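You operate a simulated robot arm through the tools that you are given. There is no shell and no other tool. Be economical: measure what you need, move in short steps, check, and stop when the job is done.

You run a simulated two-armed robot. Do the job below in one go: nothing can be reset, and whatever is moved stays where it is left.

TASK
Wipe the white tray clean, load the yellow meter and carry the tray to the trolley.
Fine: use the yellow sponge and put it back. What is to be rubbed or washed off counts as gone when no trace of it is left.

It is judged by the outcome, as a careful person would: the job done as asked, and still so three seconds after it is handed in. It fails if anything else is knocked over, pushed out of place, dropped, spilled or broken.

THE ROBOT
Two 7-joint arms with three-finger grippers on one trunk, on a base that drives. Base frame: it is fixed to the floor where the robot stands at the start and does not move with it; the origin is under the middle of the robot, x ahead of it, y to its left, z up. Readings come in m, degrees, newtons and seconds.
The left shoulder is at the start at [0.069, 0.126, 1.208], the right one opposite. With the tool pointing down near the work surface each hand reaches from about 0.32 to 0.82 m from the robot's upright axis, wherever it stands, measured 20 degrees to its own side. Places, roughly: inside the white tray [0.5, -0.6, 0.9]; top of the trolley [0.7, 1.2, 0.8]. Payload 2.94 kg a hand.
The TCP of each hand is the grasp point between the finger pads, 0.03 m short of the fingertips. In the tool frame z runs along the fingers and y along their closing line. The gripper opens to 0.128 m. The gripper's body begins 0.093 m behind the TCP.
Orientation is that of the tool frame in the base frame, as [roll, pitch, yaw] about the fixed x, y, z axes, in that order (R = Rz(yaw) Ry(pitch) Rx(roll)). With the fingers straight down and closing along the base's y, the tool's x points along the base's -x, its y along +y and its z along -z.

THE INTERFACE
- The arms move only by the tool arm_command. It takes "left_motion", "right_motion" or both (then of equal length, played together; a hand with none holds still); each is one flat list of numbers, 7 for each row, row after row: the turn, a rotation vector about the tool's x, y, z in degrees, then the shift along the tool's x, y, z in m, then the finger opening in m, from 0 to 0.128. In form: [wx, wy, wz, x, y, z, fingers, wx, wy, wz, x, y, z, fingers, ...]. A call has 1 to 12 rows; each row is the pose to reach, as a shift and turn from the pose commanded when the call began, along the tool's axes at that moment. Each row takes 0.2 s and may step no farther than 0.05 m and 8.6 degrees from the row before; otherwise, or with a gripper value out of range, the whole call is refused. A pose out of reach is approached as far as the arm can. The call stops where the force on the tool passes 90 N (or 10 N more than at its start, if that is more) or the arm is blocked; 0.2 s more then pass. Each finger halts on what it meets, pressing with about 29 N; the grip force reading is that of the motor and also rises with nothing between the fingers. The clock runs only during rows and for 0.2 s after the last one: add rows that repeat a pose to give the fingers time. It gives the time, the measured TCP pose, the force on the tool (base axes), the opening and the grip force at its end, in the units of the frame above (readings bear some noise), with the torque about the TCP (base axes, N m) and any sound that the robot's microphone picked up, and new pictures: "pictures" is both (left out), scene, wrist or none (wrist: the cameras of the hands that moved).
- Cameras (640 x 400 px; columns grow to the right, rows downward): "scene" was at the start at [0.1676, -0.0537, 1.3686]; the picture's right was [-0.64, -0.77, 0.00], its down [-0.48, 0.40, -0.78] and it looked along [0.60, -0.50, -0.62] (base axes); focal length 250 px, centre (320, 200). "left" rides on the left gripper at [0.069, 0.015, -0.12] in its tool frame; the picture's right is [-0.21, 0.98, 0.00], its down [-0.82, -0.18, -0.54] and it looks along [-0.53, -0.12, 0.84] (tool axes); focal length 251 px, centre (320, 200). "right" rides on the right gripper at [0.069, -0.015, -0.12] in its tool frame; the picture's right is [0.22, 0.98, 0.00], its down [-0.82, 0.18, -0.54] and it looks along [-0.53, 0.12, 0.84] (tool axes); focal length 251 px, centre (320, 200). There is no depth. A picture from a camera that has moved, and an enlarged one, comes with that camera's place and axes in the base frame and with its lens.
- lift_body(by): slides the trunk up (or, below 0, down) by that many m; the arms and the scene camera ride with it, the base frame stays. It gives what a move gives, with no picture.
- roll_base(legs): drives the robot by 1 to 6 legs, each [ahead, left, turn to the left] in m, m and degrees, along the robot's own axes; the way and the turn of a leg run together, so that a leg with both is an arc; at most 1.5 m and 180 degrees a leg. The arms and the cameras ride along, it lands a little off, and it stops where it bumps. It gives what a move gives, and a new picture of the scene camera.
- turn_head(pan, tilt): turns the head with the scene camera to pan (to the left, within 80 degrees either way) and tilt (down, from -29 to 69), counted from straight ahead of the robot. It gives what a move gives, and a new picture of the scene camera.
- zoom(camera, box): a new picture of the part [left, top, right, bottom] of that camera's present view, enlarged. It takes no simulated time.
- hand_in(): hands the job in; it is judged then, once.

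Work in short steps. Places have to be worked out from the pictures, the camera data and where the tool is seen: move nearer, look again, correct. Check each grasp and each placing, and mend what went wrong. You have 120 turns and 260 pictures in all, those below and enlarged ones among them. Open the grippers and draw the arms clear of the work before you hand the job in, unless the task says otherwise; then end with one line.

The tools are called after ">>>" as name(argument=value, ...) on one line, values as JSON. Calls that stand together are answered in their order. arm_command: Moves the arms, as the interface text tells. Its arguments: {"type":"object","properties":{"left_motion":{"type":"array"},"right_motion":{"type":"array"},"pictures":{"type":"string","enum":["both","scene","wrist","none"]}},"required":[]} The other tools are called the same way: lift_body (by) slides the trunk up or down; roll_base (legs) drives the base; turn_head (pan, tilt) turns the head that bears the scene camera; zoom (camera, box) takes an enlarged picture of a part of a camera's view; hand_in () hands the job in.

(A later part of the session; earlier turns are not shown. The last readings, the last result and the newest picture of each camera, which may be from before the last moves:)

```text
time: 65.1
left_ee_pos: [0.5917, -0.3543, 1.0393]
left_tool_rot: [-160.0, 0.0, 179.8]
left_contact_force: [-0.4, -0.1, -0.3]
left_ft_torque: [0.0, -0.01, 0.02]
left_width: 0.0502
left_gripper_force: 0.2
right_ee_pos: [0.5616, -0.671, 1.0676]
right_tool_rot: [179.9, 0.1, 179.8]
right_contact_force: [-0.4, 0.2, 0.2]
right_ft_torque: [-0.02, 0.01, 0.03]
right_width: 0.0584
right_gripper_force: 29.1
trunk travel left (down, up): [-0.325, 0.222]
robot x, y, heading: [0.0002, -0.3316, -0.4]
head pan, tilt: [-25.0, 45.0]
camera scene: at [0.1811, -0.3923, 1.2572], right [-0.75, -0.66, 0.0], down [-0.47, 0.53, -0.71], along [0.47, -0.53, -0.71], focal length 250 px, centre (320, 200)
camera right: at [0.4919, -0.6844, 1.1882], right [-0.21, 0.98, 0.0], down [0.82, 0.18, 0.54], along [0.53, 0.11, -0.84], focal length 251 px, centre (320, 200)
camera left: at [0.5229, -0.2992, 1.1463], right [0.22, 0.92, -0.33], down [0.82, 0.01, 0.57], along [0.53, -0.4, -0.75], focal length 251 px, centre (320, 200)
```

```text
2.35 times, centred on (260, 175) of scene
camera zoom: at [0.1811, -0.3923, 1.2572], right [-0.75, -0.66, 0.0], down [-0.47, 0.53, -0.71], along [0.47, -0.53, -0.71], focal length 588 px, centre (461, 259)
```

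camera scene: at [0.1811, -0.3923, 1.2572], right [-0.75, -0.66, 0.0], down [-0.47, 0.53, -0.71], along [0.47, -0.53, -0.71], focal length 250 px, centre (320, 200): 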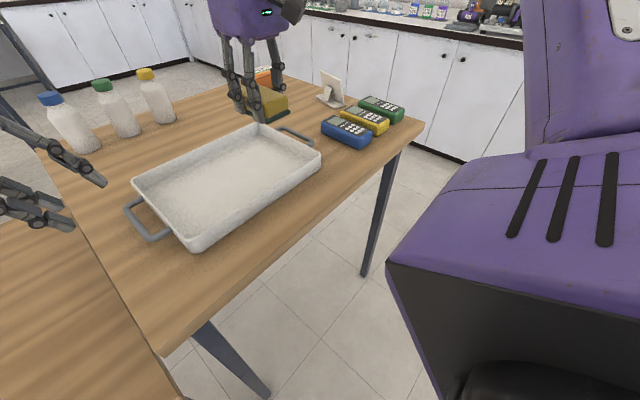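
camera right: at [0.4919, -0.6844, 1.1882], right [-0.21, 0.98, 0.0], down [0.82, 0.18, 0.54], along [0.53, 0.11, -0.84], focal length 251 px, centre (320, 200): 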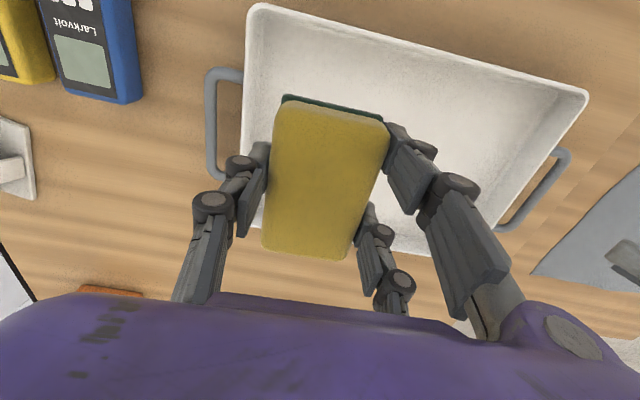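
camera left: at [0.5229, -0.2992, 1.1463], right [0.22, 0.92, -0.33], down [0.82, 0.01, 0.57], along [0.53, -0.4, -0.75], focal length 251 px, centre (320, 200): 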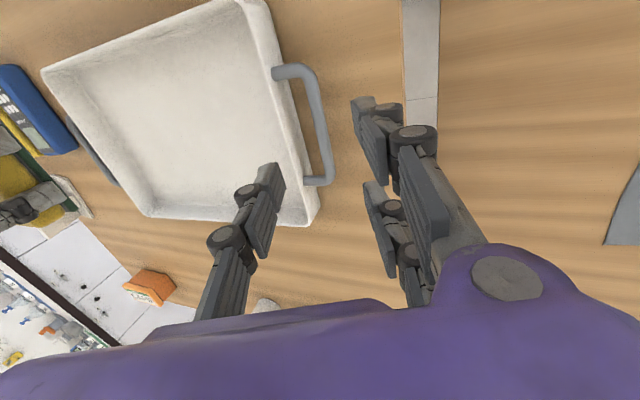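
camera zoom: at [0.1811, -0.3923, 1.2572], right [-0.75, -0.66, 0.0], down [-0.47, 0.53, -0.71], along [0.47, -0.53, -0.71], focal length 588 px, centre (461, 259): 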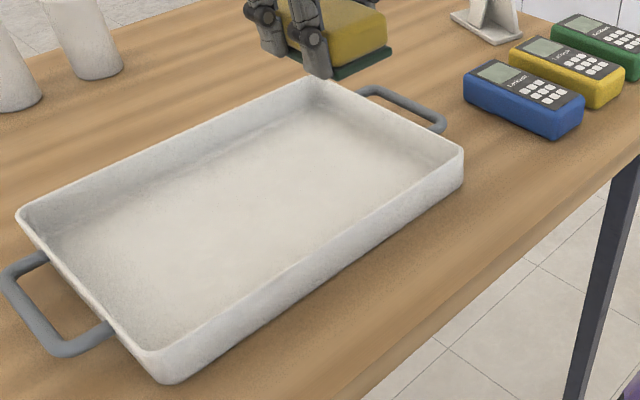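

The tray is clean. I stow the left hand (upright again, further left) and drive back to the sponge's place.

>>> arm_command(left_motion=[0, 0, 0, 0, 0.0376, -0.0136, 0.05, -4, 0, 0, 0.02, 0.0752, -0.0272, 0.05, -8, 0, 0, 0.04, 0.1128, -0.0408, 0.05, -14, 0, 0, 0.06, 0.15, -0.0544, 0.05, -20, 0, 0, 0.08, 0.188, -0.068, 0.05], right_motion=[0, 0, 0, 0.017, 0.0, 0, 0.03, 0, 0, 0, 0.034, 0.0, 0, 0.03, 0, 0, 0, 0.051, 0, 0, 0.03, 0, 0, 0, 0.068, 0, 0, 0.03, 0, 0, 0, 0.085, 0, 0, 0.03], pictures="none")

>>> roll_base(legs=[[0, 0.38, 0]])

```text
time: 66.3
left_ee_pos: [0.5136, -0.1502, 1.0379]
left_tool_rot: [180.0, 0.1, 179.8]
left_contact_force: [-0.2, -1.0, 0.5]
left_ft_torque: [-0.03, -0.04, 0.0]
left_width: 0.0501
left_gripper_force: 0.0
right_ee_pos: [0.4763, -0.6718, 1.0692]
right_tool_rot: [180.0, 0.2, 179.7]
right_contact_force: [0.1, -0.5, 0.4]
right_ft_torque: [0.01, -0.03, 0.0]
right_width: 0.0589
right_gripper_force: 28.7
trunk travel left (down, up): [-0.325, 0.222]
robot x, y, heading: [0.0015, -0.3313, -0.3]
head pan, tilt: [-25.0, 45.0]
```

```text
time: 70.2
left_ee_pos: [0.5186, 0.2196, 1.0376]
left_tool_rot: [-180.0, 0.0, 179.6]
left_contact_force: [0.0, 0.5, 0.4]
left_ft_torque: [0.03, -0.01, 0.02]
left_width: 0.0499
left_gripper_force: 0.1
right_ee_pos: [0.478, -0.2981, 1.0674]
right_tool_rot: [-180.0, 0.1, 179.5]
right_contact_force: [0.0, 0.4, 0.0]
right_ft_torque: [0.0, 0.01, 0.01]
right_width: 0.0585
right_gripper_force: 29.0
trunk travel left (down, up): [-0.325, 0.222]
robot x, y, heading: [-0.0026, 0.0423, -0.5]
head pan, tilt: [-25.0, 45.0]
camera scene: at [0.2046, 0.0073, 1.2571], right [-0.43, -0.9, 0.0], down [-0.64, 0.3, -0.71], along [0.64, -0.3, -0.71], focal length 250 px, centre (320, 200)
```

scene: 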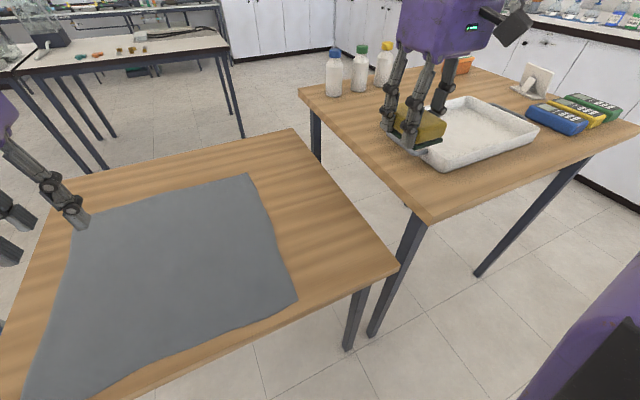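

Move over the original spot [0.4765,−0.2015] and lower to just above the surface.

>>> arm_command(right_motion=[0, 0, 0, 0.001, 0.048, 0, 0.03, 0, 0, 0.5, 0.002, 0.0966, 0, 0.03, 0, 0, 0.5, 0.002, 0.0966, 0.045, 0.03, 0, 0, 0.5, 0.002, 0.0966, 0.09, 0.03, 0, 0, 0.5, 0.002, 0.0966, 0.135, 0.03, 0, 0, 0.5, 0.002, 0.0966, 0.18, 0.03, 0, 0, 0.5, 0.002, 0.0966, 0.225, 0.03, 0, 0, 0.5, 0.002, 0.0966, 0.265, 0.03, 0, 0, 0.5, 0.002, 0.0966, 0.265, 0.03], pictures="wrist")

>>> zoom(camera="scene", box=[320, 180, 440, 280])

```text
time: 72.2
left_ee_pos: [0.5179, 0.2218, 1.0384]
left_tool_rot: [180.0, 0.0, 179.6]
left_contact_force: [-0.7, 0.1, -0.4]
left_ft_torque: [0.01, 0.0, 0.01]
left_width: 0.0501
left_gripper_force: 0.0
right_ee_pos: [0.477, -0.2022, 0.8022]
right_tool_rot: [180.0, 0.1, 179.0]
right_contact_force: [0.7, 0.2, -0.1]
right_ft_torque: [0.0, 0.01, 0.02]
right_width: 0.059
right_gripper_force: 28.9
trunk travel left (down, up): [-0.325, 0.222]
robot x, y, heading: [0.0018, 0.0419, -0.7]
head pan, tilt: [-25.0, 45.0]
camera right: at [0.4076, -0.2147, 0.9215], right [-0.2, 0.98, 0.0], down [0.82, 0.17, 0.54], along [0.53, 0.11, -0.84], focal length 251 px, centre (320, 200)
```

right: 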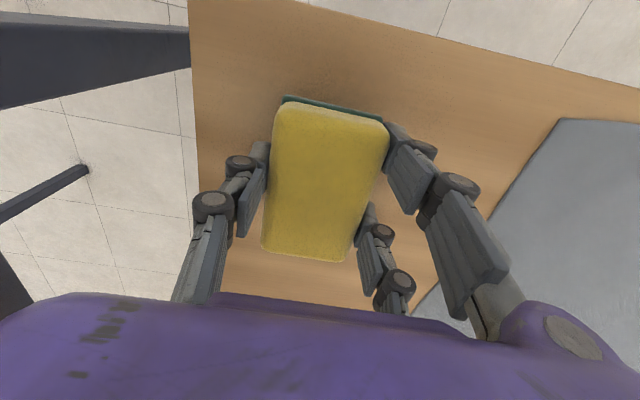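

```text
4.00 times, centred on (380, 230) of scene
camera zoom: at [0.2063, 0.0101, 1.2588], right [-0.39, -0.92, 0.0], down [-0.64, 0.27, -0.72], along [0.66, -0.28, -0.69], focal length 999 px, centre (80, 80)
```

zoom: 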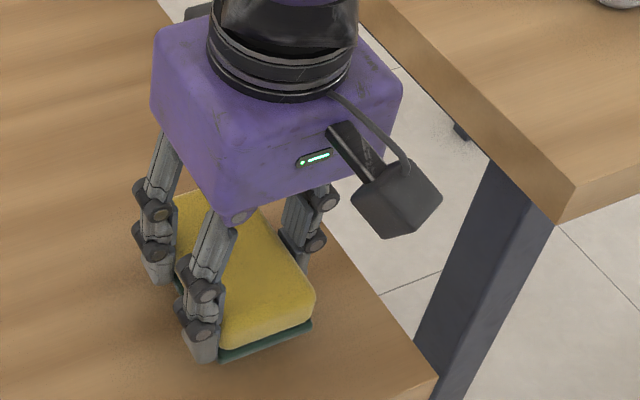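

Lower in small steps to contact (also correcting the yaw by 1°).

>>> arm_command(right_motion=[0, 0, -1, 0, 0, 0.006, 0.03, 0, 0, -1, 0, 0, 0.012, 0.03], pictures="none")

>>> arm_command(right_motion=[0, 0, 0, 0, 0, 0.002, 0.03, 0, 0, 0, 0, 0, 0.004, 0.03], pictures="none")

```text
time: 72.8
left_ee_pos: [0.5187, 0.2219, 1.0376]
left_tool_rot: [-180.0, 0.0, 179.5]
left_contact_force: [0.1, -0.8, -0.3]
left_ft_torque: [0.0, 0.0, 0.01]
left_width: 0.0499
left_gripper_force: 0.1
right_ee_pos: [0.4788, -0.2008, 0.7907]
right_tool_rot: [179.9, 0.0, -179.9]
right_contact_force: [0.9, -0.1, -0.1]
right_ft_torque: [0.02, 0.01, 0.02]
right_width: 0.0586
right_gripper_force: 29.0
trunk travel left (down, up): [-0.325, 0.222]
robot x, y, heading: [0.0009, 0.0431, -0.6]
head pan, tilt: [-25.0, 45.0]
```

```text
time: 73.4
left_ee_pos: [0.5174, 0.2212, 1.0374]
left_tool_rot: [-180.0, 0.0, 179.6]
left_contact_force: [-0.1, 0.5, 0.3]
left_ft_torque: [-0.01, 0.04, 0.0]
left_width: 0.0502
left_gripper_force: 0.1
right_ee_pos: [0.4785, -0.2014, 0.7877]
right_tool_rot: [179.9, 0.1, -179.9]
right_contact_force: [0.5, 0.1, -0.3]
right_ft_torque: [0.02, 0.04, 0.0]
right_width: 0.0586
right_gripper_force: 29.0
trunk travel left (down, up): [-0.325, 0.222]
robot x, y, heading: [0.0036, 0.0393, -0.4]
head pan, tilt: [-25.0, 45.0]
```

>>> arm_command(right_motion=[0, 0, 0, 0.002, 0, 0.002, 0.03, 0, 0, 0, 0.002, 0, 0.004, 0.03], pictures="none")

```text
time: 74.0
left_ee_pos: [0.5176, 0.221, 1.0395]
left_tool_rot: [-180.0, 0.0, 179.6]
left_contact_force: [-0.2, -0.6, -0.6]
left_ft_torque: [0.02, 0.01, 0.02]
left_width: 0.05
left_gripper_force: 0.2
right_ee_pos: [0.4762, -0.2013, 0.7839]
right_tool_rot: [179.9, 0.1, -179.9]
right_contact_force: [0.1, -2.7, 11.9]
right_ft_torque: [0.2, 0.04, -0.01]
right_width: 0.0583
right_gripper_force: 29.3
trunk travel left (down, up): [-0.325, 0.222]
robot x, y, heading: [0.0043, 0.0395, -0.3]
head pan, tilt: [-25.0, 45.0]
```

The sponge touches the table (12 N). I open and rise.

>>> arm_command(right_motion=[0, 0, 0, 0, 0, -0.001, 0.06, 0, 0, 0, 0, 0, -0.001, 0.08, 0, 0, 0, 0, 0, -0.001, 0.1, 0, 0, 0, 0, 0, -0.001, 0.1, 0, 0, 0, 0, 0, -0.04, 0.1, 0, 0, 0, 0, 0, -0.08, 0.1, 0, 0, 0, 0, 0, -0.125, 0.1, 0, 0, 0, 0, 0, -0.17, 0.1, 0, 0, 0, 0.03, 0, -0.21, 0.1, 0, 0, 0, 0.06, 0, -0.25, 0.1], pictures="both")

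```text
time: 76.2
left_ee_pos: [0.5178, 0.2204, 1.0377]
left_tool_rot: [-180.0, -0.1, 179.6]
left_contact_force: [-0.2, -0.8, -1.4]
left_ft_torque: [0.02, 0.0, -0.03]
left_width: 0.0502
left_gripper_force: 0.1
right_ee_pos: [0.416, -0.2006, 1.0334]
right_tool_rot: [179.9, 0.0, -179.8]
right_contact_force: [-0.6, 0.7, -0.3]
right_ft_torque: [0.01, -0.02, 0.0]
right_width: 0.1
right_gripper_force: 0.1
trunk travel left (down, up): [-0.325, 0.222]
robot x, y, heading: [0.0025, 0.0398, -0.2]
head pan, tilt: [-25.0, 45.0]
camera scene: at [0.2038, 0.0071, 1.2572], right [-0.43, -0.9, 0.0], down [-0.64, 0.3, -0.71], along [0.64, -0.3, -0.71], focal length 250 px, centre (320, 200)
camera right: at [0.347, -0.2143, 1.1522], right [-0.22, 0.98, 0.0], down [0.82, 0.18, 0.54], along [0.53, 0.12, -0.84], focal length 251 px, centre (320, 200)
```

scene: 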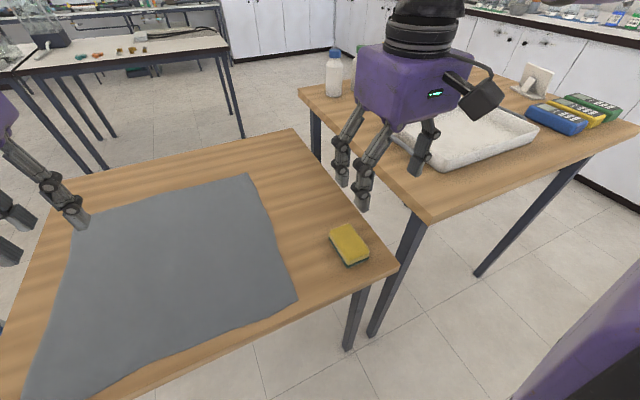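
right: 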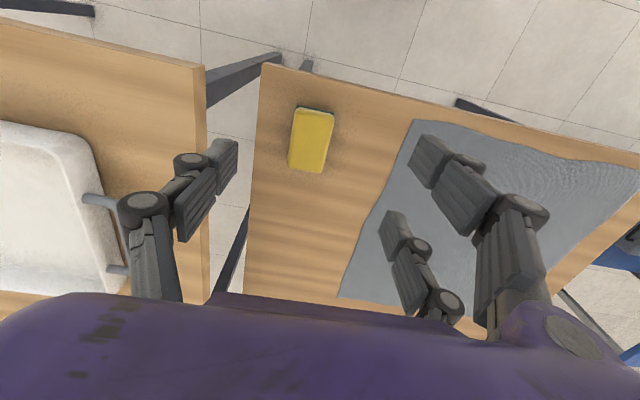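

The sponge is back in place. Next I drive right to the meters for a view from above.

>>> roll_base(legs=[[0, -0.8, 0]])

>>> arm_command(right_motion=[0, 0, 0, 0, 0, -0.03, 0.1, 0, 0, 0, 0, 0, -0.06, 0.1], pictures="wrist")

```text
time: 83.6
left_ee_pos: [0.5124, -0.5805, 1.0372]
left_tool_rot: [180.0, 0.0, 179.7]
left_contact_force: [-0.7, 0.1, 0.1]
left_ft_torque: [0.02, 0.03, 0.03]
left_width: 0.0501
left_gripper_force: 0.1
right_ee_pos: [0.4108, -1.0015, 1.0324]
right_tool_rot: [180.0, 0.1, -180.0]
right_contact_force: [-0.1, 0.2, -0.2]
right_ft_torque: [0.0, 0.0, 0.03]
right_width: 0.1
right_gripper_force: 0.1
trunk travel left (down, up): [-0.325, 0.222]
robot x, y, heading: [-0.0019, -0.7586, -0.3]
head pan, tilt: [-25.0, 45.0]
camera scene: at [0.1985, -0.7942, 1.2571], right [-0.43, -0.9, 0.0], down [-0.64, 0.3, -0.71], along [0.64, -0.3, -0.71], focal length 250 px, centre (320, 200)
```

scene: 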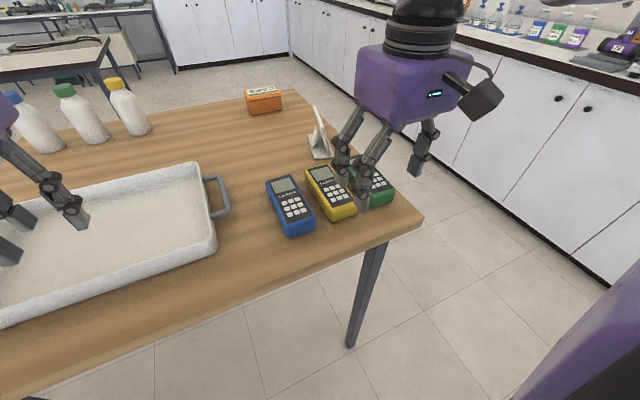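

```text
time: 84.2
left_ee_pos: [0.5121, -0.5808, 1.0379]
left_tool_rot: [-179.9, 0.1, 179.6]
left_contact_force: [-0.1, -0.2, 0.1]
left_ft_torque: [0.01, -0.03, 0.0]
left_width: 0.0502
left_gripper_force: 0.2
right_ee_pos: [0.41, -1.0002, 1.0925]
right_tool_rot: [179.9, 0.0, -179.9]
right_contact_force: [0.0, -0.2, -0.4]
right_ft_torque: [-0.01, 0.01, -0.02]
right_width: 0.0999
right_gripper_force: 0.1
trunk travel left (down, up): [-0.325, 0.222]
robot x, y, heading: [-0.006, -0.756, -0.7]
head pan, tilt: [-25.0, 45.0]
camera right: at [0.3413, -1.0157, 1.2117], right [-0.22, 0.98, 0.0], down [0.82, 0.18, 0.54], along [0.53, 0.12, -0.84], focal length 251 px, centre (320, 200)
```

right: 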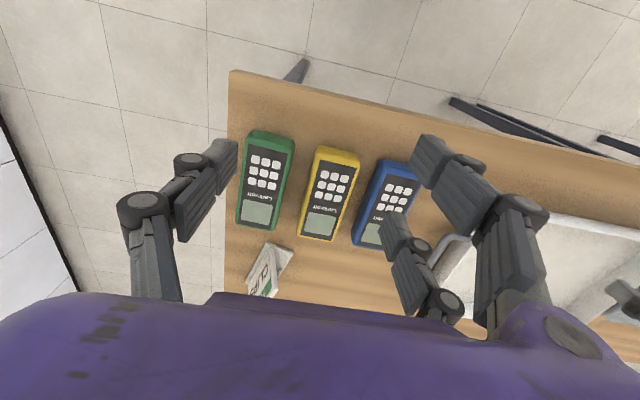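

Yellow meter centre ≈ [0.52,−0.966], about 6 × 15 cm along x, gaps ≈2.5–3 cm to its neighbours. I zoom for precision.

>>> zoom(camera="right", box=[220, 110, 420, 260])

>>> zoom(camera="scene", box=[250, 140, 410, 250])

```text
2.67 times, centred on (320, 185) of right
camera zoom: at [0.3413, -1.0157, 1.2117], right [-0.22, 0.98, 0.0], down [0.82, 0.18, 0.54], along [0.53, 0.12, -0.84], focal length 670 px, centre (320, 240)
```

zoom: 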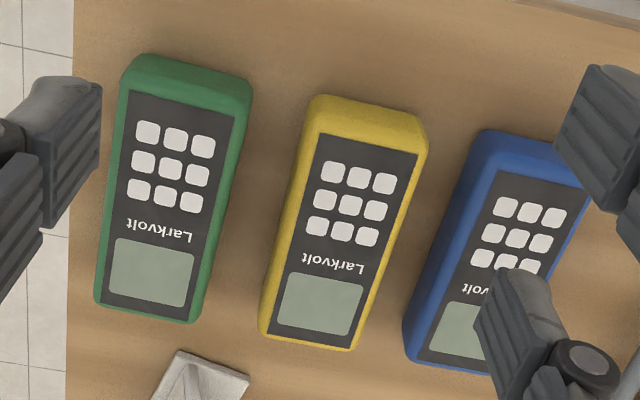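

```text
3.64 times, centred on (330, 195) of scene
camera zoom: at [0.1982, -0.794, 1.2571], right [-0.43, -0.9, 0.0], down [-0.64, 0.3, -0.71], along [0.64, -0.3, -0.71], focal length 908 px, centre (284, 218)
```

zoom: 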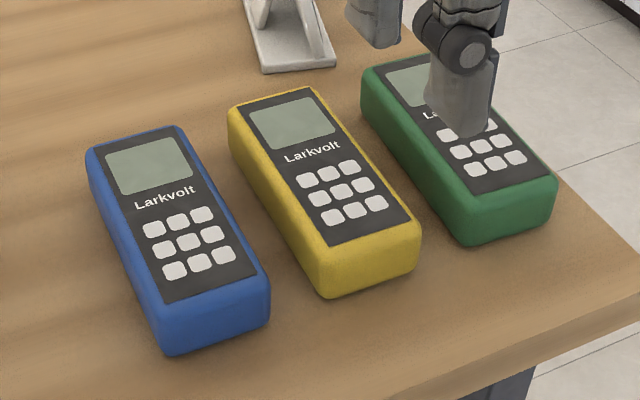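

Meter top z≈0.933, centre [0.519,−0.966]. I position the right hand above it.

>>> arm_command(right_motion=[0, 0, 0, -0.037, 0.012, 0.02, 0.09, 0, 0, 0, -0.074, 0.024, 0.04, 0.08, 0, 0, 0, -0.109, 0.034, 0.06, 0.078, 0, 0, 0, -0.109, 0.034, 0.09, 0.078], pictures="both")

>>> zoom(camera="scene", box=[250, 110, 410, 220])

```text
time: 85.2
left_ee_pos: [0.512, -0.5815, 1.0377]
left_tool_rot: [180.0, 0.0, 179.5]
left_contact_force: [-0.3, -0.1, 0.7]
left_ft_torque: [0.01, 0.01, 0.01]
left_width: 0.0499
left_gripper_force: 0.0
right_ee_pos: [0.5215, -0.967, 1.0029]
right_tool_rot: [180.0, 0.1, -179.9]
right_contact_force: [-1.0, -0.9, 0.1]
right_ft_torque: [0.03, 0.0, 0.03]
right_width: 0.0779
right_gripper_force: 0.2
trunk travel left (down, up): [-0.325, 0.222]
robot x, y, heading: [-0.0059, -0.7613, -0.1]
head pan, tilt: [-25.0, 45.0]
camera scene: at [0.1984, -0.7948, 1.2571], right [-0.43, -0.9, 0.0], down [-0.64, 0.3, -0.71], along [0.64, -0.3, -0.71], focal length 250 px, centre (320, 200)
camera right: at [0.4511, -0.9824, 1.1217], right [-0.22, 0.98, 0.0], down [0.82, 0.18, 0.54], along [0.53, 0.12, -0.84], focal length 251 px, centre (320, 200)
```

scene: 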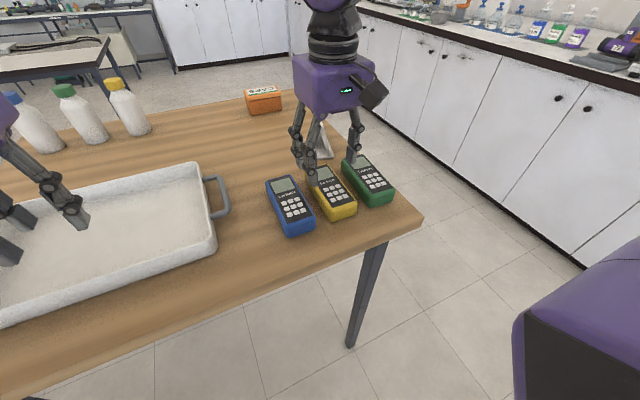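
right: 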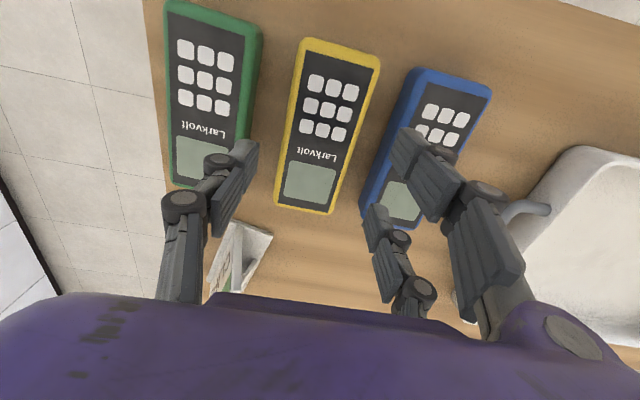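

```text
3.64 times, centred on (330, 165) of scene
camera zoom: at [0.1984, -0.7948, 1.2571], right [-0.43, -0.9, 0.0], down [-0.64, 0.3, -0.71], along [0.64, -0.3, -0.71], focal length 908 px, centre (284, 327)
```

zoom: 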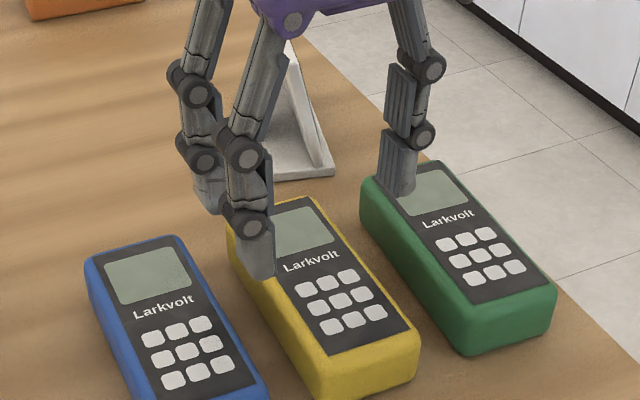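

Clearance to the blue one is about 2 cm; I narrow to 0.068, bias 2 mm away from blue and go down part-way.

>>> arm_command(right_motion=[0, 0, 0, 0.002, -0.002, 0, 0.068, 0, 0, 0, 0.002, -0.002, 0.028, 0.068], pictures="wrist")

>>> zoom(camera="scene", box=[250, 120, 410, 230])

```text
time: 85.8
left_ee_pos: [0.5135, -0.5814, 1.0371]
left_tool_rot: [180.0, 0.1, 179.7]
left_contact_force: [-0.1, 0.1, -0.4]
left_ft_torque: [0.01, 0.06, 0.01]
left_width: 0.0499
left_gripper_force: 0.0
right_ee_pos: [0.5183, -0.9697, 0.9753]
right_tool_rot: [179.9, 0.0, -179.9]
right_contact_force: [-0.2, 0.3, 0.0]
right_ft_torque: [-0.01, 0.02, -0.05]
right_width: 0.0677
right_gripper_force: 0.1
trunk travel left (down, up): [-0.325, 0.222]
robot x, y, heading: [-0.0074, -0.7596, -0.6]
head pan, tilt: [-25.0, 45.0]
camera right: at [0.4484, -0.9837, 1.0942], right [-0.22, 0.98, 0.0], down [0.82, 0.18, 0.54], along [0.53, 0.12, -0.84], focal length 251 px, centre (320, 200)
```

right: 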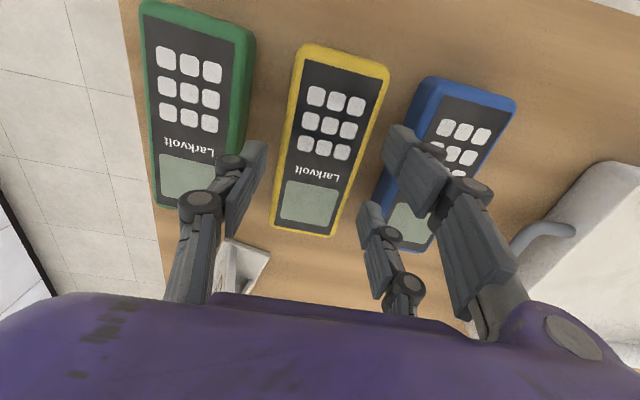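

```text
3.64 times, centred on (330, 175) of scene
camera zoom: at [0.1992, -0.7942, 1.257], right [-0.43, -0.9, 0.0], down [-0.64, 0.3, -0.71], along [0.64, -0.3, -0.71], focal length 908 px, centre (284, 291)
```

zoom: 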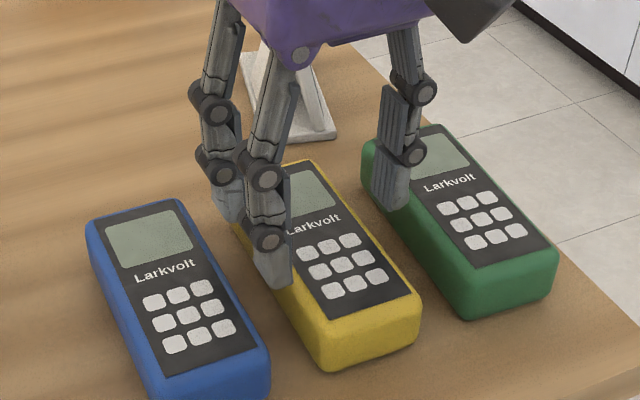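

Both fingers are in the gaps. Descend to TCP z≈0.937 and close.

>>> arm_command(right_motion=[0, 0, 0, 0, 0, 0.013, 0.068, 0, 0, 0, 0, 0, 0.026, 0.068, 0, 0, 0, 0, 0, 0.038, 0.068], pictures="wrist")

```text
time: 86.6
left_ee_pos: [0.5127, -0.5802, 1.0372]
left_tool_rot: [180.0, 0.0, 179.6]
left_contact_force: [-0.2, 0.2, 0.2]
left_ft_torque: [0.01, 0.02, 0.0]
left_width: 0.0498
left_gripper_force: 0.0
right_ee_pos: [0.5196, -0.9684, 0.9363]
right_tool_rot: [179.9, 0.2, -179.9]
right_contact_force: [-0.2, 0.5, -0.5]
right_ft_torque: [0.05, 0.01, -0.03]
right_width: 0.068
right_gripper_force: 0.1
trunk travel left (down, up): [-0.325, 0.222]
robot x, y, heading: [-0.0071, -0.7569, -0.4]
head pan, tilt: [-25.0, 45.0]
camera right: at [0.4499, -0.9834, 1.056], right [-0.22, 0.98, 0.0], down [0.82, 0.18, 0.54], along [0.53, 0.12, -0.84], focal length 251 px, centre (320, 200)
```

right: 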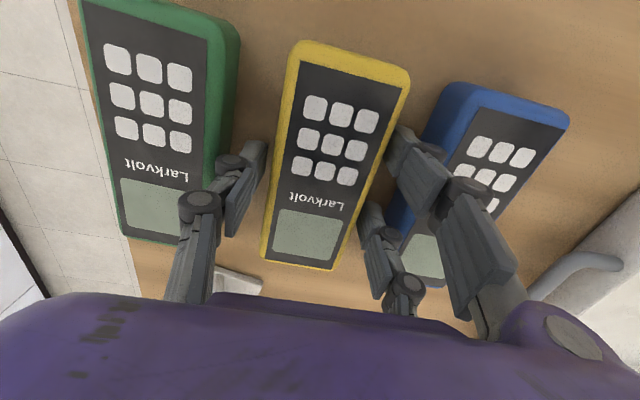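

Clear on both sides. Close and lift slightly.

>>> arm_command(right_motion=[0, 0, 0, 0, 0, 0, 0.055, 0, 0, 0, 0, 0, 0, 0.04, 0, 0, 0, 0, 0, 0, 0.03, 0, 0, 0, 0, 0, 0, 0.03, 0, 0, 0, 0, 0, -0.015, 0.03, 0, 0, 0, 0, 0, -0.03, 0.03], pictures="both")

```text
time: 88.0
left_ee_pos: [0.5119, -0.5793, 1.0376]
left_tool_rot: [179.9, 0.0, 179.6]
left_contact_force: [0.5, -0.2, 0.6]
left_ft_torque: [-0.02, 0.0, 0.03]
left_width: 0.05
left_gripper_force: 0.1
right_ee_pos: [0.5177, -0.9706, 0.9665]
right_tool_rot: [-180.0, 0.1, -179.8]
right_contact_force: [-0.1, 0.4, -2.7]
right_ft_torque: [0.02, 0.0, 0.02]
right_width: 0.0574
right_gripper_force: 28.7
trunk travel left (down, up): [-0.325, 0.222]
robot x, y, heading: [-0.0073, -0.758, -0.5]
head pan, tilt: [-25.0, 45.0]
camera scene: at [0.1985, -0.7942, 1.2571], right [-0.43, -0.9, 0.0], down [-0.64, 0.3, -0.71], along [0.64, -0.3, -0.71], focal length 250 px, centre (320, 200)
camera right: at [0.449, -0.9844, 1.0861], right [-0.22, 0.98, 0.0], down [0.82, 0.18, 0.54], along [0.53, 0.12, -0.84], focal length 251 px, centre (320, 200)
```

scene: 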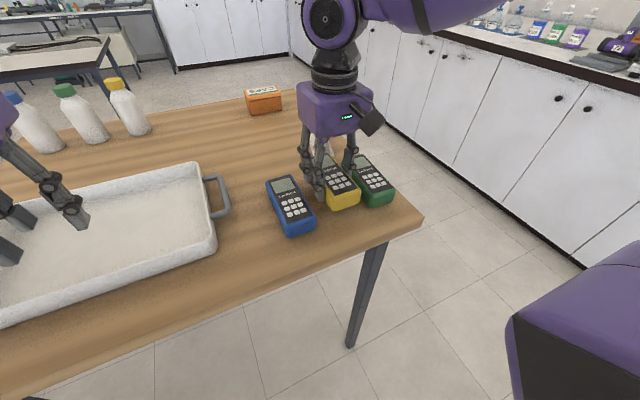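
right: 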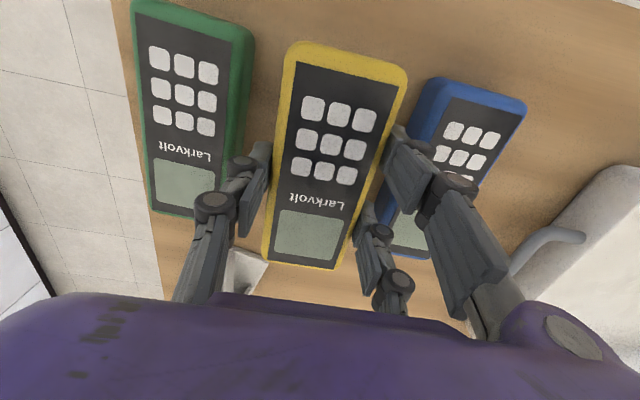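

The meter is held. Raise it and drive left so it comes above the tray.

>>> arm_command(right_motion=[0, 0, 0, 0, 0, -0.04, 0.03, 0, 0, 0, 0, 0, -0.08, 0.03, 0, 0, 0, 0, 0, -0.12, 0.03], pictures="none")

>>> roll_base(legs=[[0, 0.38, 0]])

```text
time: 88.8
left_ee_pos: [0.5113, -0.5799, 1.0372]
left_tool_rot: [180.0, 0.0, 179.6]
left_contact_force: [0.0, -0.4, -0.1]
left_ft_torque: [-0.01, -0.06, 0.0]
left_width: 0.0499
left_gripper_force: 0.0
right_ee_pos: [0.5189, -0.9691, 1.0871]
right_tool_rot: [180.0, 0.1, -179.9]
right_contact_force: [0.2, 0.7, -2.2]
right_ft_torque: [-0.02, -0.01, -0.03]
right_width: 0.0578
right_gripper_force: 28.7
trunk travel left (down, up): [-0.325, 0.222]
robot x, y, heading: [-0.0057, -0.7617, -0.3]
head pan, tilt: [-25.0, 45.0]
```

```text
time: 92.7
left_ee_pos: [0.5135, -0.1972, 1.037]
left_tool_rot: [179.9, 0.0, 179.9]
left_contact_force: [0.5, -1.1, 0.1]
left_ft_torque: [0.02, 0.01, 0.0]
left_width: 0.05
left_gripper_force: 0.1
right_ee_pos: [0.5224, -0.5843, 1.0864]
right_tool_rot: [180.0, 0.0, -179.6]
right_contact_force: [-1.0, -0.5, -2.5]
right_ft_torque: [0.0, 0.01, -0.06]
right_width: 0.0575
right_gripper_force: 28.8
trunk travel left (down, up): [-0.325, 0.222]
robot x, y, heading: [-0.0002, -0.3803, -0.2]
head pan, tilt: [-25.0, 45.0]
camera scene: at [0.2006, -0.4118, 1.2571], right [-0.42, -0.91, 0.0], down [-0.64, 0.3, -0.71], along [0.64, -0.3, -0.71], focal length 250 px, centre (320, 200)
```

scene: 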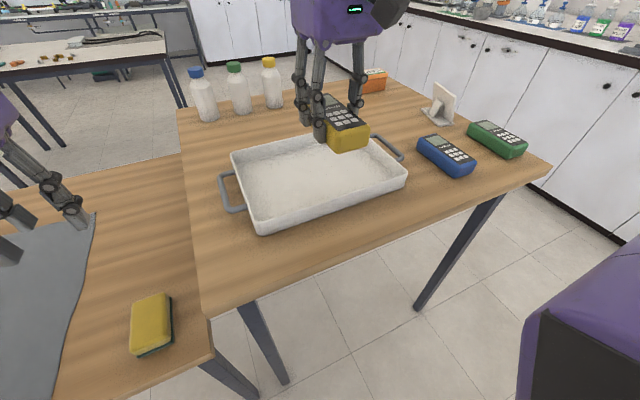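

Zoom to fix the tray's exact placement.

>>> zoom(camera="scene", box=[210, 110, 420, 240])

```text
3.05 times, centred on (315, 175) of scene
camera zoom: at [0.2006, -0.4118, 1.2571], right [-0.42, -0.91, 0.0], down [-0.64, 0.3, -0.71], along [0.64, -0.3, -0.71], focal length 761 px, centre (335, 276)
```

zoom: 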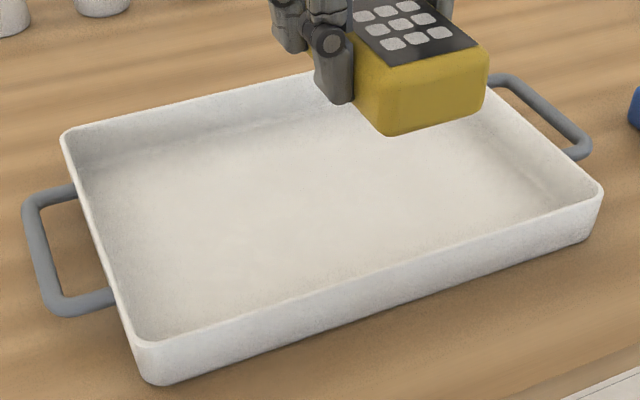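

Tray centre [0.597,−0.586]. I lower the meter there.

>>> arm_command(right_motion=[0, 0, 0, -0.038, 0, 0, 0.03, 0, 0, 0, -0.075, -0.001, 0, 0.03, 0, 0, 0, -0.075, -0.001, 0.04, 0.03, 0, 0, 0, -0.075, -0.001, 0.08, 0.03, 0, 0, 0, -0.075, -0.001, 0.12, 0.03, 0, 0, 0, -0.075, -0.001, 0.128, 0.03], pictures="both")

```text
time: 94.1
left_ee_pos: [0.5126, -0.1963, 1.0373]
left_tool_rot: [179.9, 0.0, 179.9]
left_contact_force: [0.0, 0.4, -0.1]
left_ft_torque: [0.01, -0.03, -0.03]
left_width: 0.05
left_gripper_force: 0.1
right_ee_pos: [0.5964, -0.5859, 0.9573]
right_tool_rot: [179.9, 0.1, -179.6]
right_contact_force: [0.1, 0.6, -2.7]
right_ft_torque: [-0.03, -0.02, -0.01]
right_width: 0.0574
right_gripper_force: 28.6
trunk travel left (down, up): [-0.325, 0.222]
robot x, y, heading: [-0.0008, -0.379, -0.2]
head pan, tilt: [-25.0, 45.0]
camera scene: at [0.203, -0.4079, 1.2588], right [-0.37, -0.93, 0.0], down [-0.64, 0.26, -0.72], along [0.67, -0.27, -0.69], focal length 250 px, centre (320, 200)
camera right: at [0.5274, -0.6012, 1.0771], right [-0.22, 0.98, 0.0], down [0.82, 0.19, 0.54], along [0.53, 0.12, -0.84], focal length 251 px, centre (320, 200)
```

scene: 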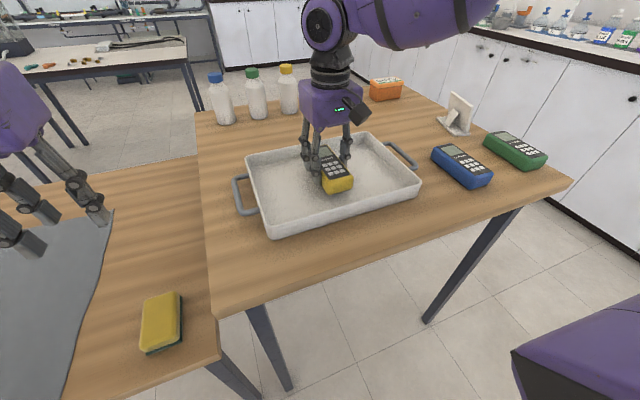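
right: 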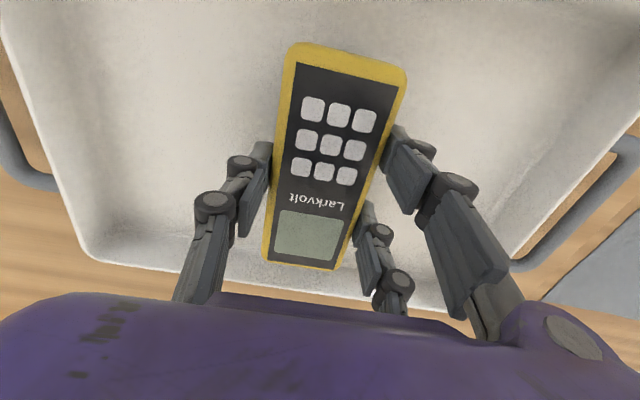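

Well inside. Lower to contact.

>>> arm_command(right_motion=[0, 0, 0, 0, 0, 0.004, 0.03, 0, 0, 0, 0, 0, 0.009, 0.03], pictures="none")

```text
time: 94.7
left_ee_pos: [0.5132, -0.1969, 1.038]
left_tool_rot: [-180.0, 0.0, 179.9]
left_contact_force: [0.8, 0.1, -0.1]
left_ft_torque: [0.02, -0.02, -0.03]
left_width: 0.0498
left_gripper_force: 0.1
right_ee_pos: [0.5962, -0.5857, 0.9499]
right_tool_rot: [-179.9, 0.1, -179.6]
right_contact_force: [0.6, -0.6, -2.0]
right_ft_torque: [0.01, 0.04, -0.03]
right_width: 0.0572
right_gripper_force: 29.4
trunk travel left (down, up): [-0.325, 0.222]
robot x, y, heading: [-0.0029, -0.3784, -0.4]
head pan, tilt: [-25.0, 45.0]
```

>>> arm_command(right_motion=[0, 0, 0, 0, 0, 0.003, 0.03, 0, 0, 0, 0, 0, 0.005, 0.03], pictures="none")

```text
time: 95.3
left_ee_pos: [0.5126, -0.1962, 1.0368]
left_tool_rot: [-180.0, -0.1, 179.9]
left_contact_force: [0.8, -0.2, 0.6]
left_ft_torque: [0.0, -0.03, 0.0]
left_width: 0.0498
left_gripper_force: 0.0
right_ee_pos: [0.5962, -0.585, 0.9437]
right_tool_rot: [179.9, 0.0, -179.7]
right_contact_force: [0.1, 0.3, -3.2]
right_ft_torque: [0.0, -0.02, 0.0]
right_width: 0.0582
right_gripper_force: 28.9
trunk travel left (down, up): [-0.325, 0.222]
robot x, y, heading: [-0.0016, -0.3779, 0.1]
head pan, tilt: [-25.0, 45.0]
```

>>> arm_command(right_motion=[0, 0, 0, 0, 0, 0.002, 0.03, 0, 0, 0, 0, 0, 0.004, 0.03], pictures="none")

```text
time: 95.9
left_ee_pos: [0.5131, -0.1962, 1.0379]
left_tool_rot: [-179.9, 0.0, 179.8]
left_contact_force: [0.5, -0.6, -0.6]
left_ft_torque: [-0.02, -0.03, 0.03]
left_width: 0.0499
left_gripper_force: 0.1
right_ee_pos: [0.5964, -0.5867, 0.9414]
right_tool_rot: [-179.9, 0.1, -179.7]
right_contact_force: [2.1, -0.9, 2.3]
right_ft_torque: [0.02, 0.33, 0.05]
right_width: 0.0574
right_gripper_force: 28.8
trunk travel left (down, up): [-0.325, 0.222]
robot x, y, heading: [-0.0006, -0.3771, -0.1]
head pan, tilt: [-25.0, 45.0]
```

The meter rests on the floor of the tray. Release and rise.

>>> arm_command(right_motion=[0, 0, 0, 0, 0, 0, 0.06, 0, 0, 0, 0, 0, 0, 0.08, 0, 0, 0, 0, 0, 0, 0.085, 0, 0, 0, 0, 0, -0.04, 0.085, 0, 0, 0, 0, 0, -0.08, 0.085, 0, 0, 0, 0, 0, -0.12, 0.085], pictures="both")

>>> turn_head(pan=65, tilt=30)

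```text
time: 97.3
left_ee_pos: [0.5141, -0.1957, 1.0385]
left_tool_rot: [-180.0, 0.0, 179.9]
left_contact_force: [0.0, 0.2, 0.0]
left_ft_torque: [-0.03, 0.03, 0.02]
left_width: 0.0499
left_gripper_force: 0.0
right_ee_pos: [0.5936, -0.5849, 1.0614]
right_tool_rot: [180.0, 0.0, -179.5]
right_contact_force: [-0.4, -0.1, -0.1]
right_ft_torque: [0.0, -0.05, -0.01]
right_width: 0.0851
right_gripper_force: 0.0
trunk travel left (down, up): [-0.325, 0.222]
robot x, y, heading: [-0.0032, -0.3813, -0.1]
head pan, tilt: [-25.0, 45.0]
camera scene: at [0.1998, -0.4116, 1.2572], right [-0.42, -0.91, 0.0], down [-0.64, 0.3, -0.71], along [0.64, -0.3, -0.71], focal length 250 px, centre (320, 200)
camera right: at [0.5253, -0.5995, 1.1806], right [-0.22, 0.97, 0.0], down [0.82, 0.19, 0.54], along [0.53, 0.12, -0.84], focal length 251 px, centre (320, 200)
```

scene: 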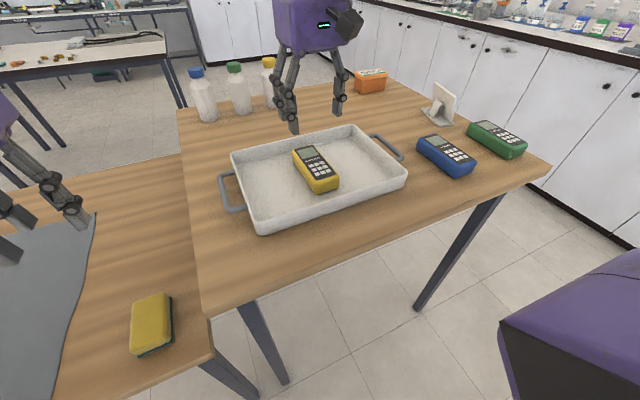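
right: 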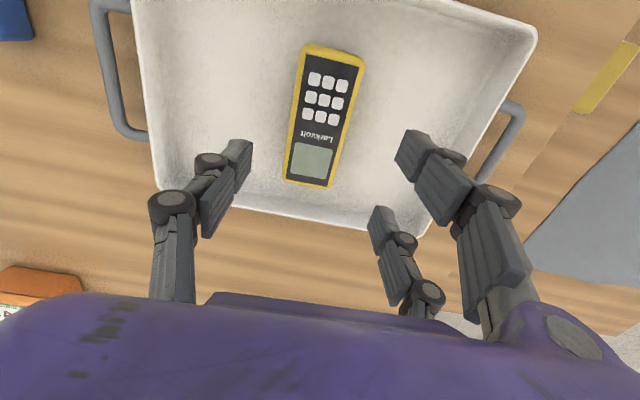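

```text
time: 99.0
left_ee_pos: [0.5132, -0.1966, 1.0381]
left_tool_rot: [-179.9, 0.0, 179.9]
left_contact_force: [-0.4, 0.3, 0.0]
left_ft_torque: [0.03, 0.0, 0.01]
left_width: 0.05
left_gripper_force: 0.1
right_ee_pos: [0.5951, -0.5854, 1.0601]
right_tool_rot: [-180.0, 0.2, -179.6]
right_contact_force: [0.3, -0.1, 0.1]
right_ft_torque: [0.0, -0.03, 0.0]
right_width: 0.0849
right_gripper_force: 0.0
trunk travel left (down, up): [-0.325, 0.222]
robot x, y, heading: [0.0002, -0.3766, -0.1]
head pan, tilt: [65.0, 30.0]
camera scene: at [0.1653, -0.2954, 1.2797], right [0.91, -0.42, 0.0], down [-0.21, -0.45, -0.87], along [0.37, 0.78, -0.5], focal length 250 px, centre (320, 200)
```

scene: 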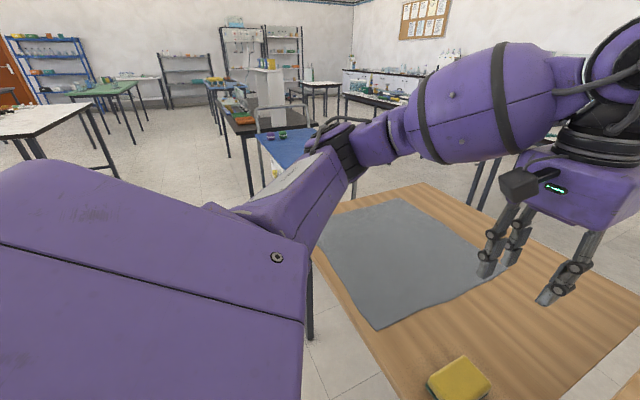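

The meter is loaded. Before lifting the tray I drive left empty-handed to look at the trolley top.

>>> roll_base(legs=[[0, 1.0, 0]])

>>> turn_head(pan=40, tilt=35)

```text
time: 108.0
left_ee_pos: [0.5052, 0.8093, 1.0383]
left_tool_rot: [180.0, 0.0, -179.2]
left_contact_force: [0.5, 0.5, 0.5]
left_ft_torque: [0.05, 0.02, 0.05]
left_width: 0.0502
left_gripper_force: 0.1
right_ee_pos: [0.5927, 0.4217, 1.0595]
right_tool_rot: [-180.0, 0.1, -178.8]
right_contact_force: [-0.1, 0.2, -0.2]
right_ft_torque: [0.0, 0.01, 0.01]
right_width: 0.0849
right_gripper_force: 0.0
trunk travel left (down, up): [-0.325, 0.222]
robot x, y, heading: [-0.0084, 0.6218, 0.8]
head pan, tilt: [65.0, 30.0]
camera scene: at [0.158, 0.7048, 1.2797], right [0.91, -0.41, 0.0], down [-0.21, -0.46, -0.87], along [0.36, 0.79, -0.5], focal length 250 px, centre (320, 200)
```

scene: 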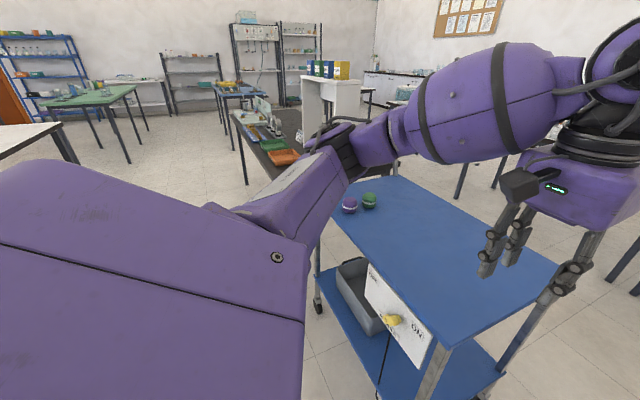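

```text
time: 108.9
left_ee_pos: [0.5056, 0.8103, 1.037]
left_tool_rot: [-180.0, 0.1, -179.1]
left_contact_force: [-0.1, -0.5, -0.3]
left_ft_torque: [0.01, -0.03, -0.01]
left_width: 0.0501
left_gripper_force: 0.1
right_ee_pos: [0.5927, 0.4214, 1.0607]
right_tool_rot: [-180.0, 0.1, -178.7]
right_contact_force: [0.2, -0.1, 0.4]
right_ft_torque: [0.0, 0.0, -0.01]
right_width: 0.0848
right_gripper_force: 0.1
trunk travel left (down, up): [-0.325, 0.222]
robot x, y, heading: [-0.0039, 0.6208, 0.8]
head pan, tilt: [40.0, 35.0]
camera scene: at [0.1875, 0.6799, 1.2719], right [0.65, -0.76, 0.0], down [-0.43, -0.37, -0.82], along [0.62, 0.54, -0.57], focal length 250 px, centre (320, 200)
```

scene: 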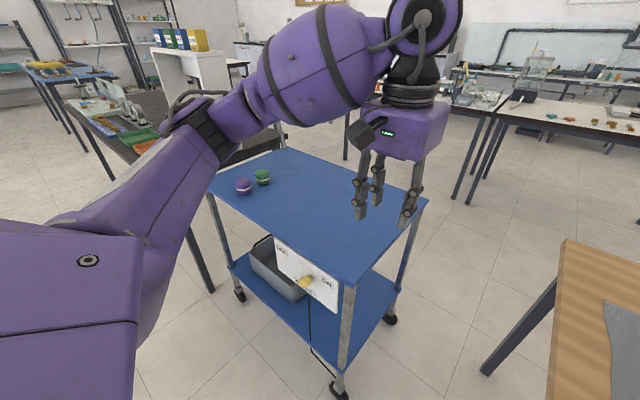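

Trolley top spans x 0.50–0.91, y 0.86–1.53 (z≈0.8), with two small items at y≈1.36; free area y 0.87–1.3. Plan: set the tray centre at [0.72,1.075]. Back to the tray, centred on it.

>>> roll_base(legs=[[0, -1.2, -1.0]])

>>> turn_head(pan=0, tilt=45)

```text
time: 119.9
left_ee_pos: [0.5138, -0.4244, 1.0382]
left_tool_rot: [-179.9, 0.0, 179.8]
left_contact_force: [-0.5, -0.2, -0.4]
left_ft_torque: [0.01, -0.02, -0.01]
left_width: 0.05
left_gripper_force: 0.1
right_ee_pos: [0.5948, -0.8134, 1.06]
right_tool_rot: [179.9, 0.1, -179.7]
right_contact_force: [0.2, 0.7, 0.2]
right_ft_torque: [0.03, -0.02, 0.02]
right_width: 0.0851
right_gripper_force: 0.1
trunk travel left (down, up): [-0.325, 0.222]
robot x, y, heading: [-0.0037, -0.6034, -0.2]
head pan, tilt: [40.0, 35.0]
camera scene: at [0.1946, -0.5494, 1.2719], right [0.64, -0.77, 0.0], down [-0.44, -0.37, -0.82], along [0.63, 0.52, -0.57], focal length 250 px, centre (320, 200)
```

scene: 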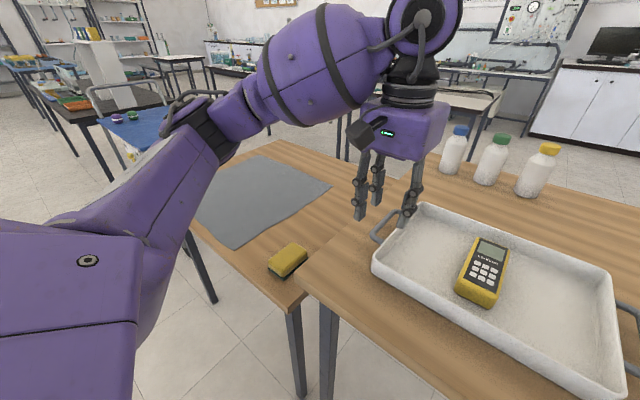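

```text
time: 121.0
left_ee_pos: [0.5133, -0.4256, 1.0379]
left_tool_rot: [-180.0, 0.0, 179.7]
left_contact_force: [-0.1, 0.2, -0.2]
left_ft_torque: [0.03, 0.02, -0.03]
left_width: 0.0497
left_gripper_force: 0.0
right_ee_pos: [0.5954, -0.8138, 1.0602]
right_tool_rot: [180.0, 0.1, -179.7]
right_contact_force: [0.0, 0.4, -0.6]
right_ft_torque: [-0.01, 0.01, 0.0]
right_width: 0.085
right_gripper_force: 0.1
trunk travel left (down, up): [-0.325, 0.222]
robot x, y, heading: [-0.0041, -0.6061, -0.4]
head pan, tilt: [0.0, 45.0]
camera scene: at [0.2083, -0.6059, 1.2571], right [0.0, -1.0, 0.0], down [-0.71, 0.0, -0.71], along [0.71, 0.0, -0.71], focal length 250 px, centre (320, 200)
```

scene: 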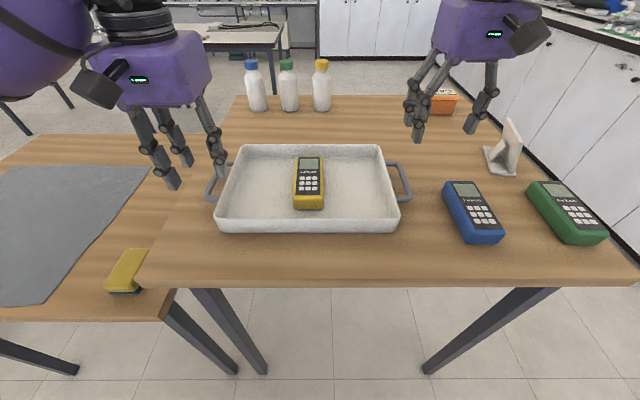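

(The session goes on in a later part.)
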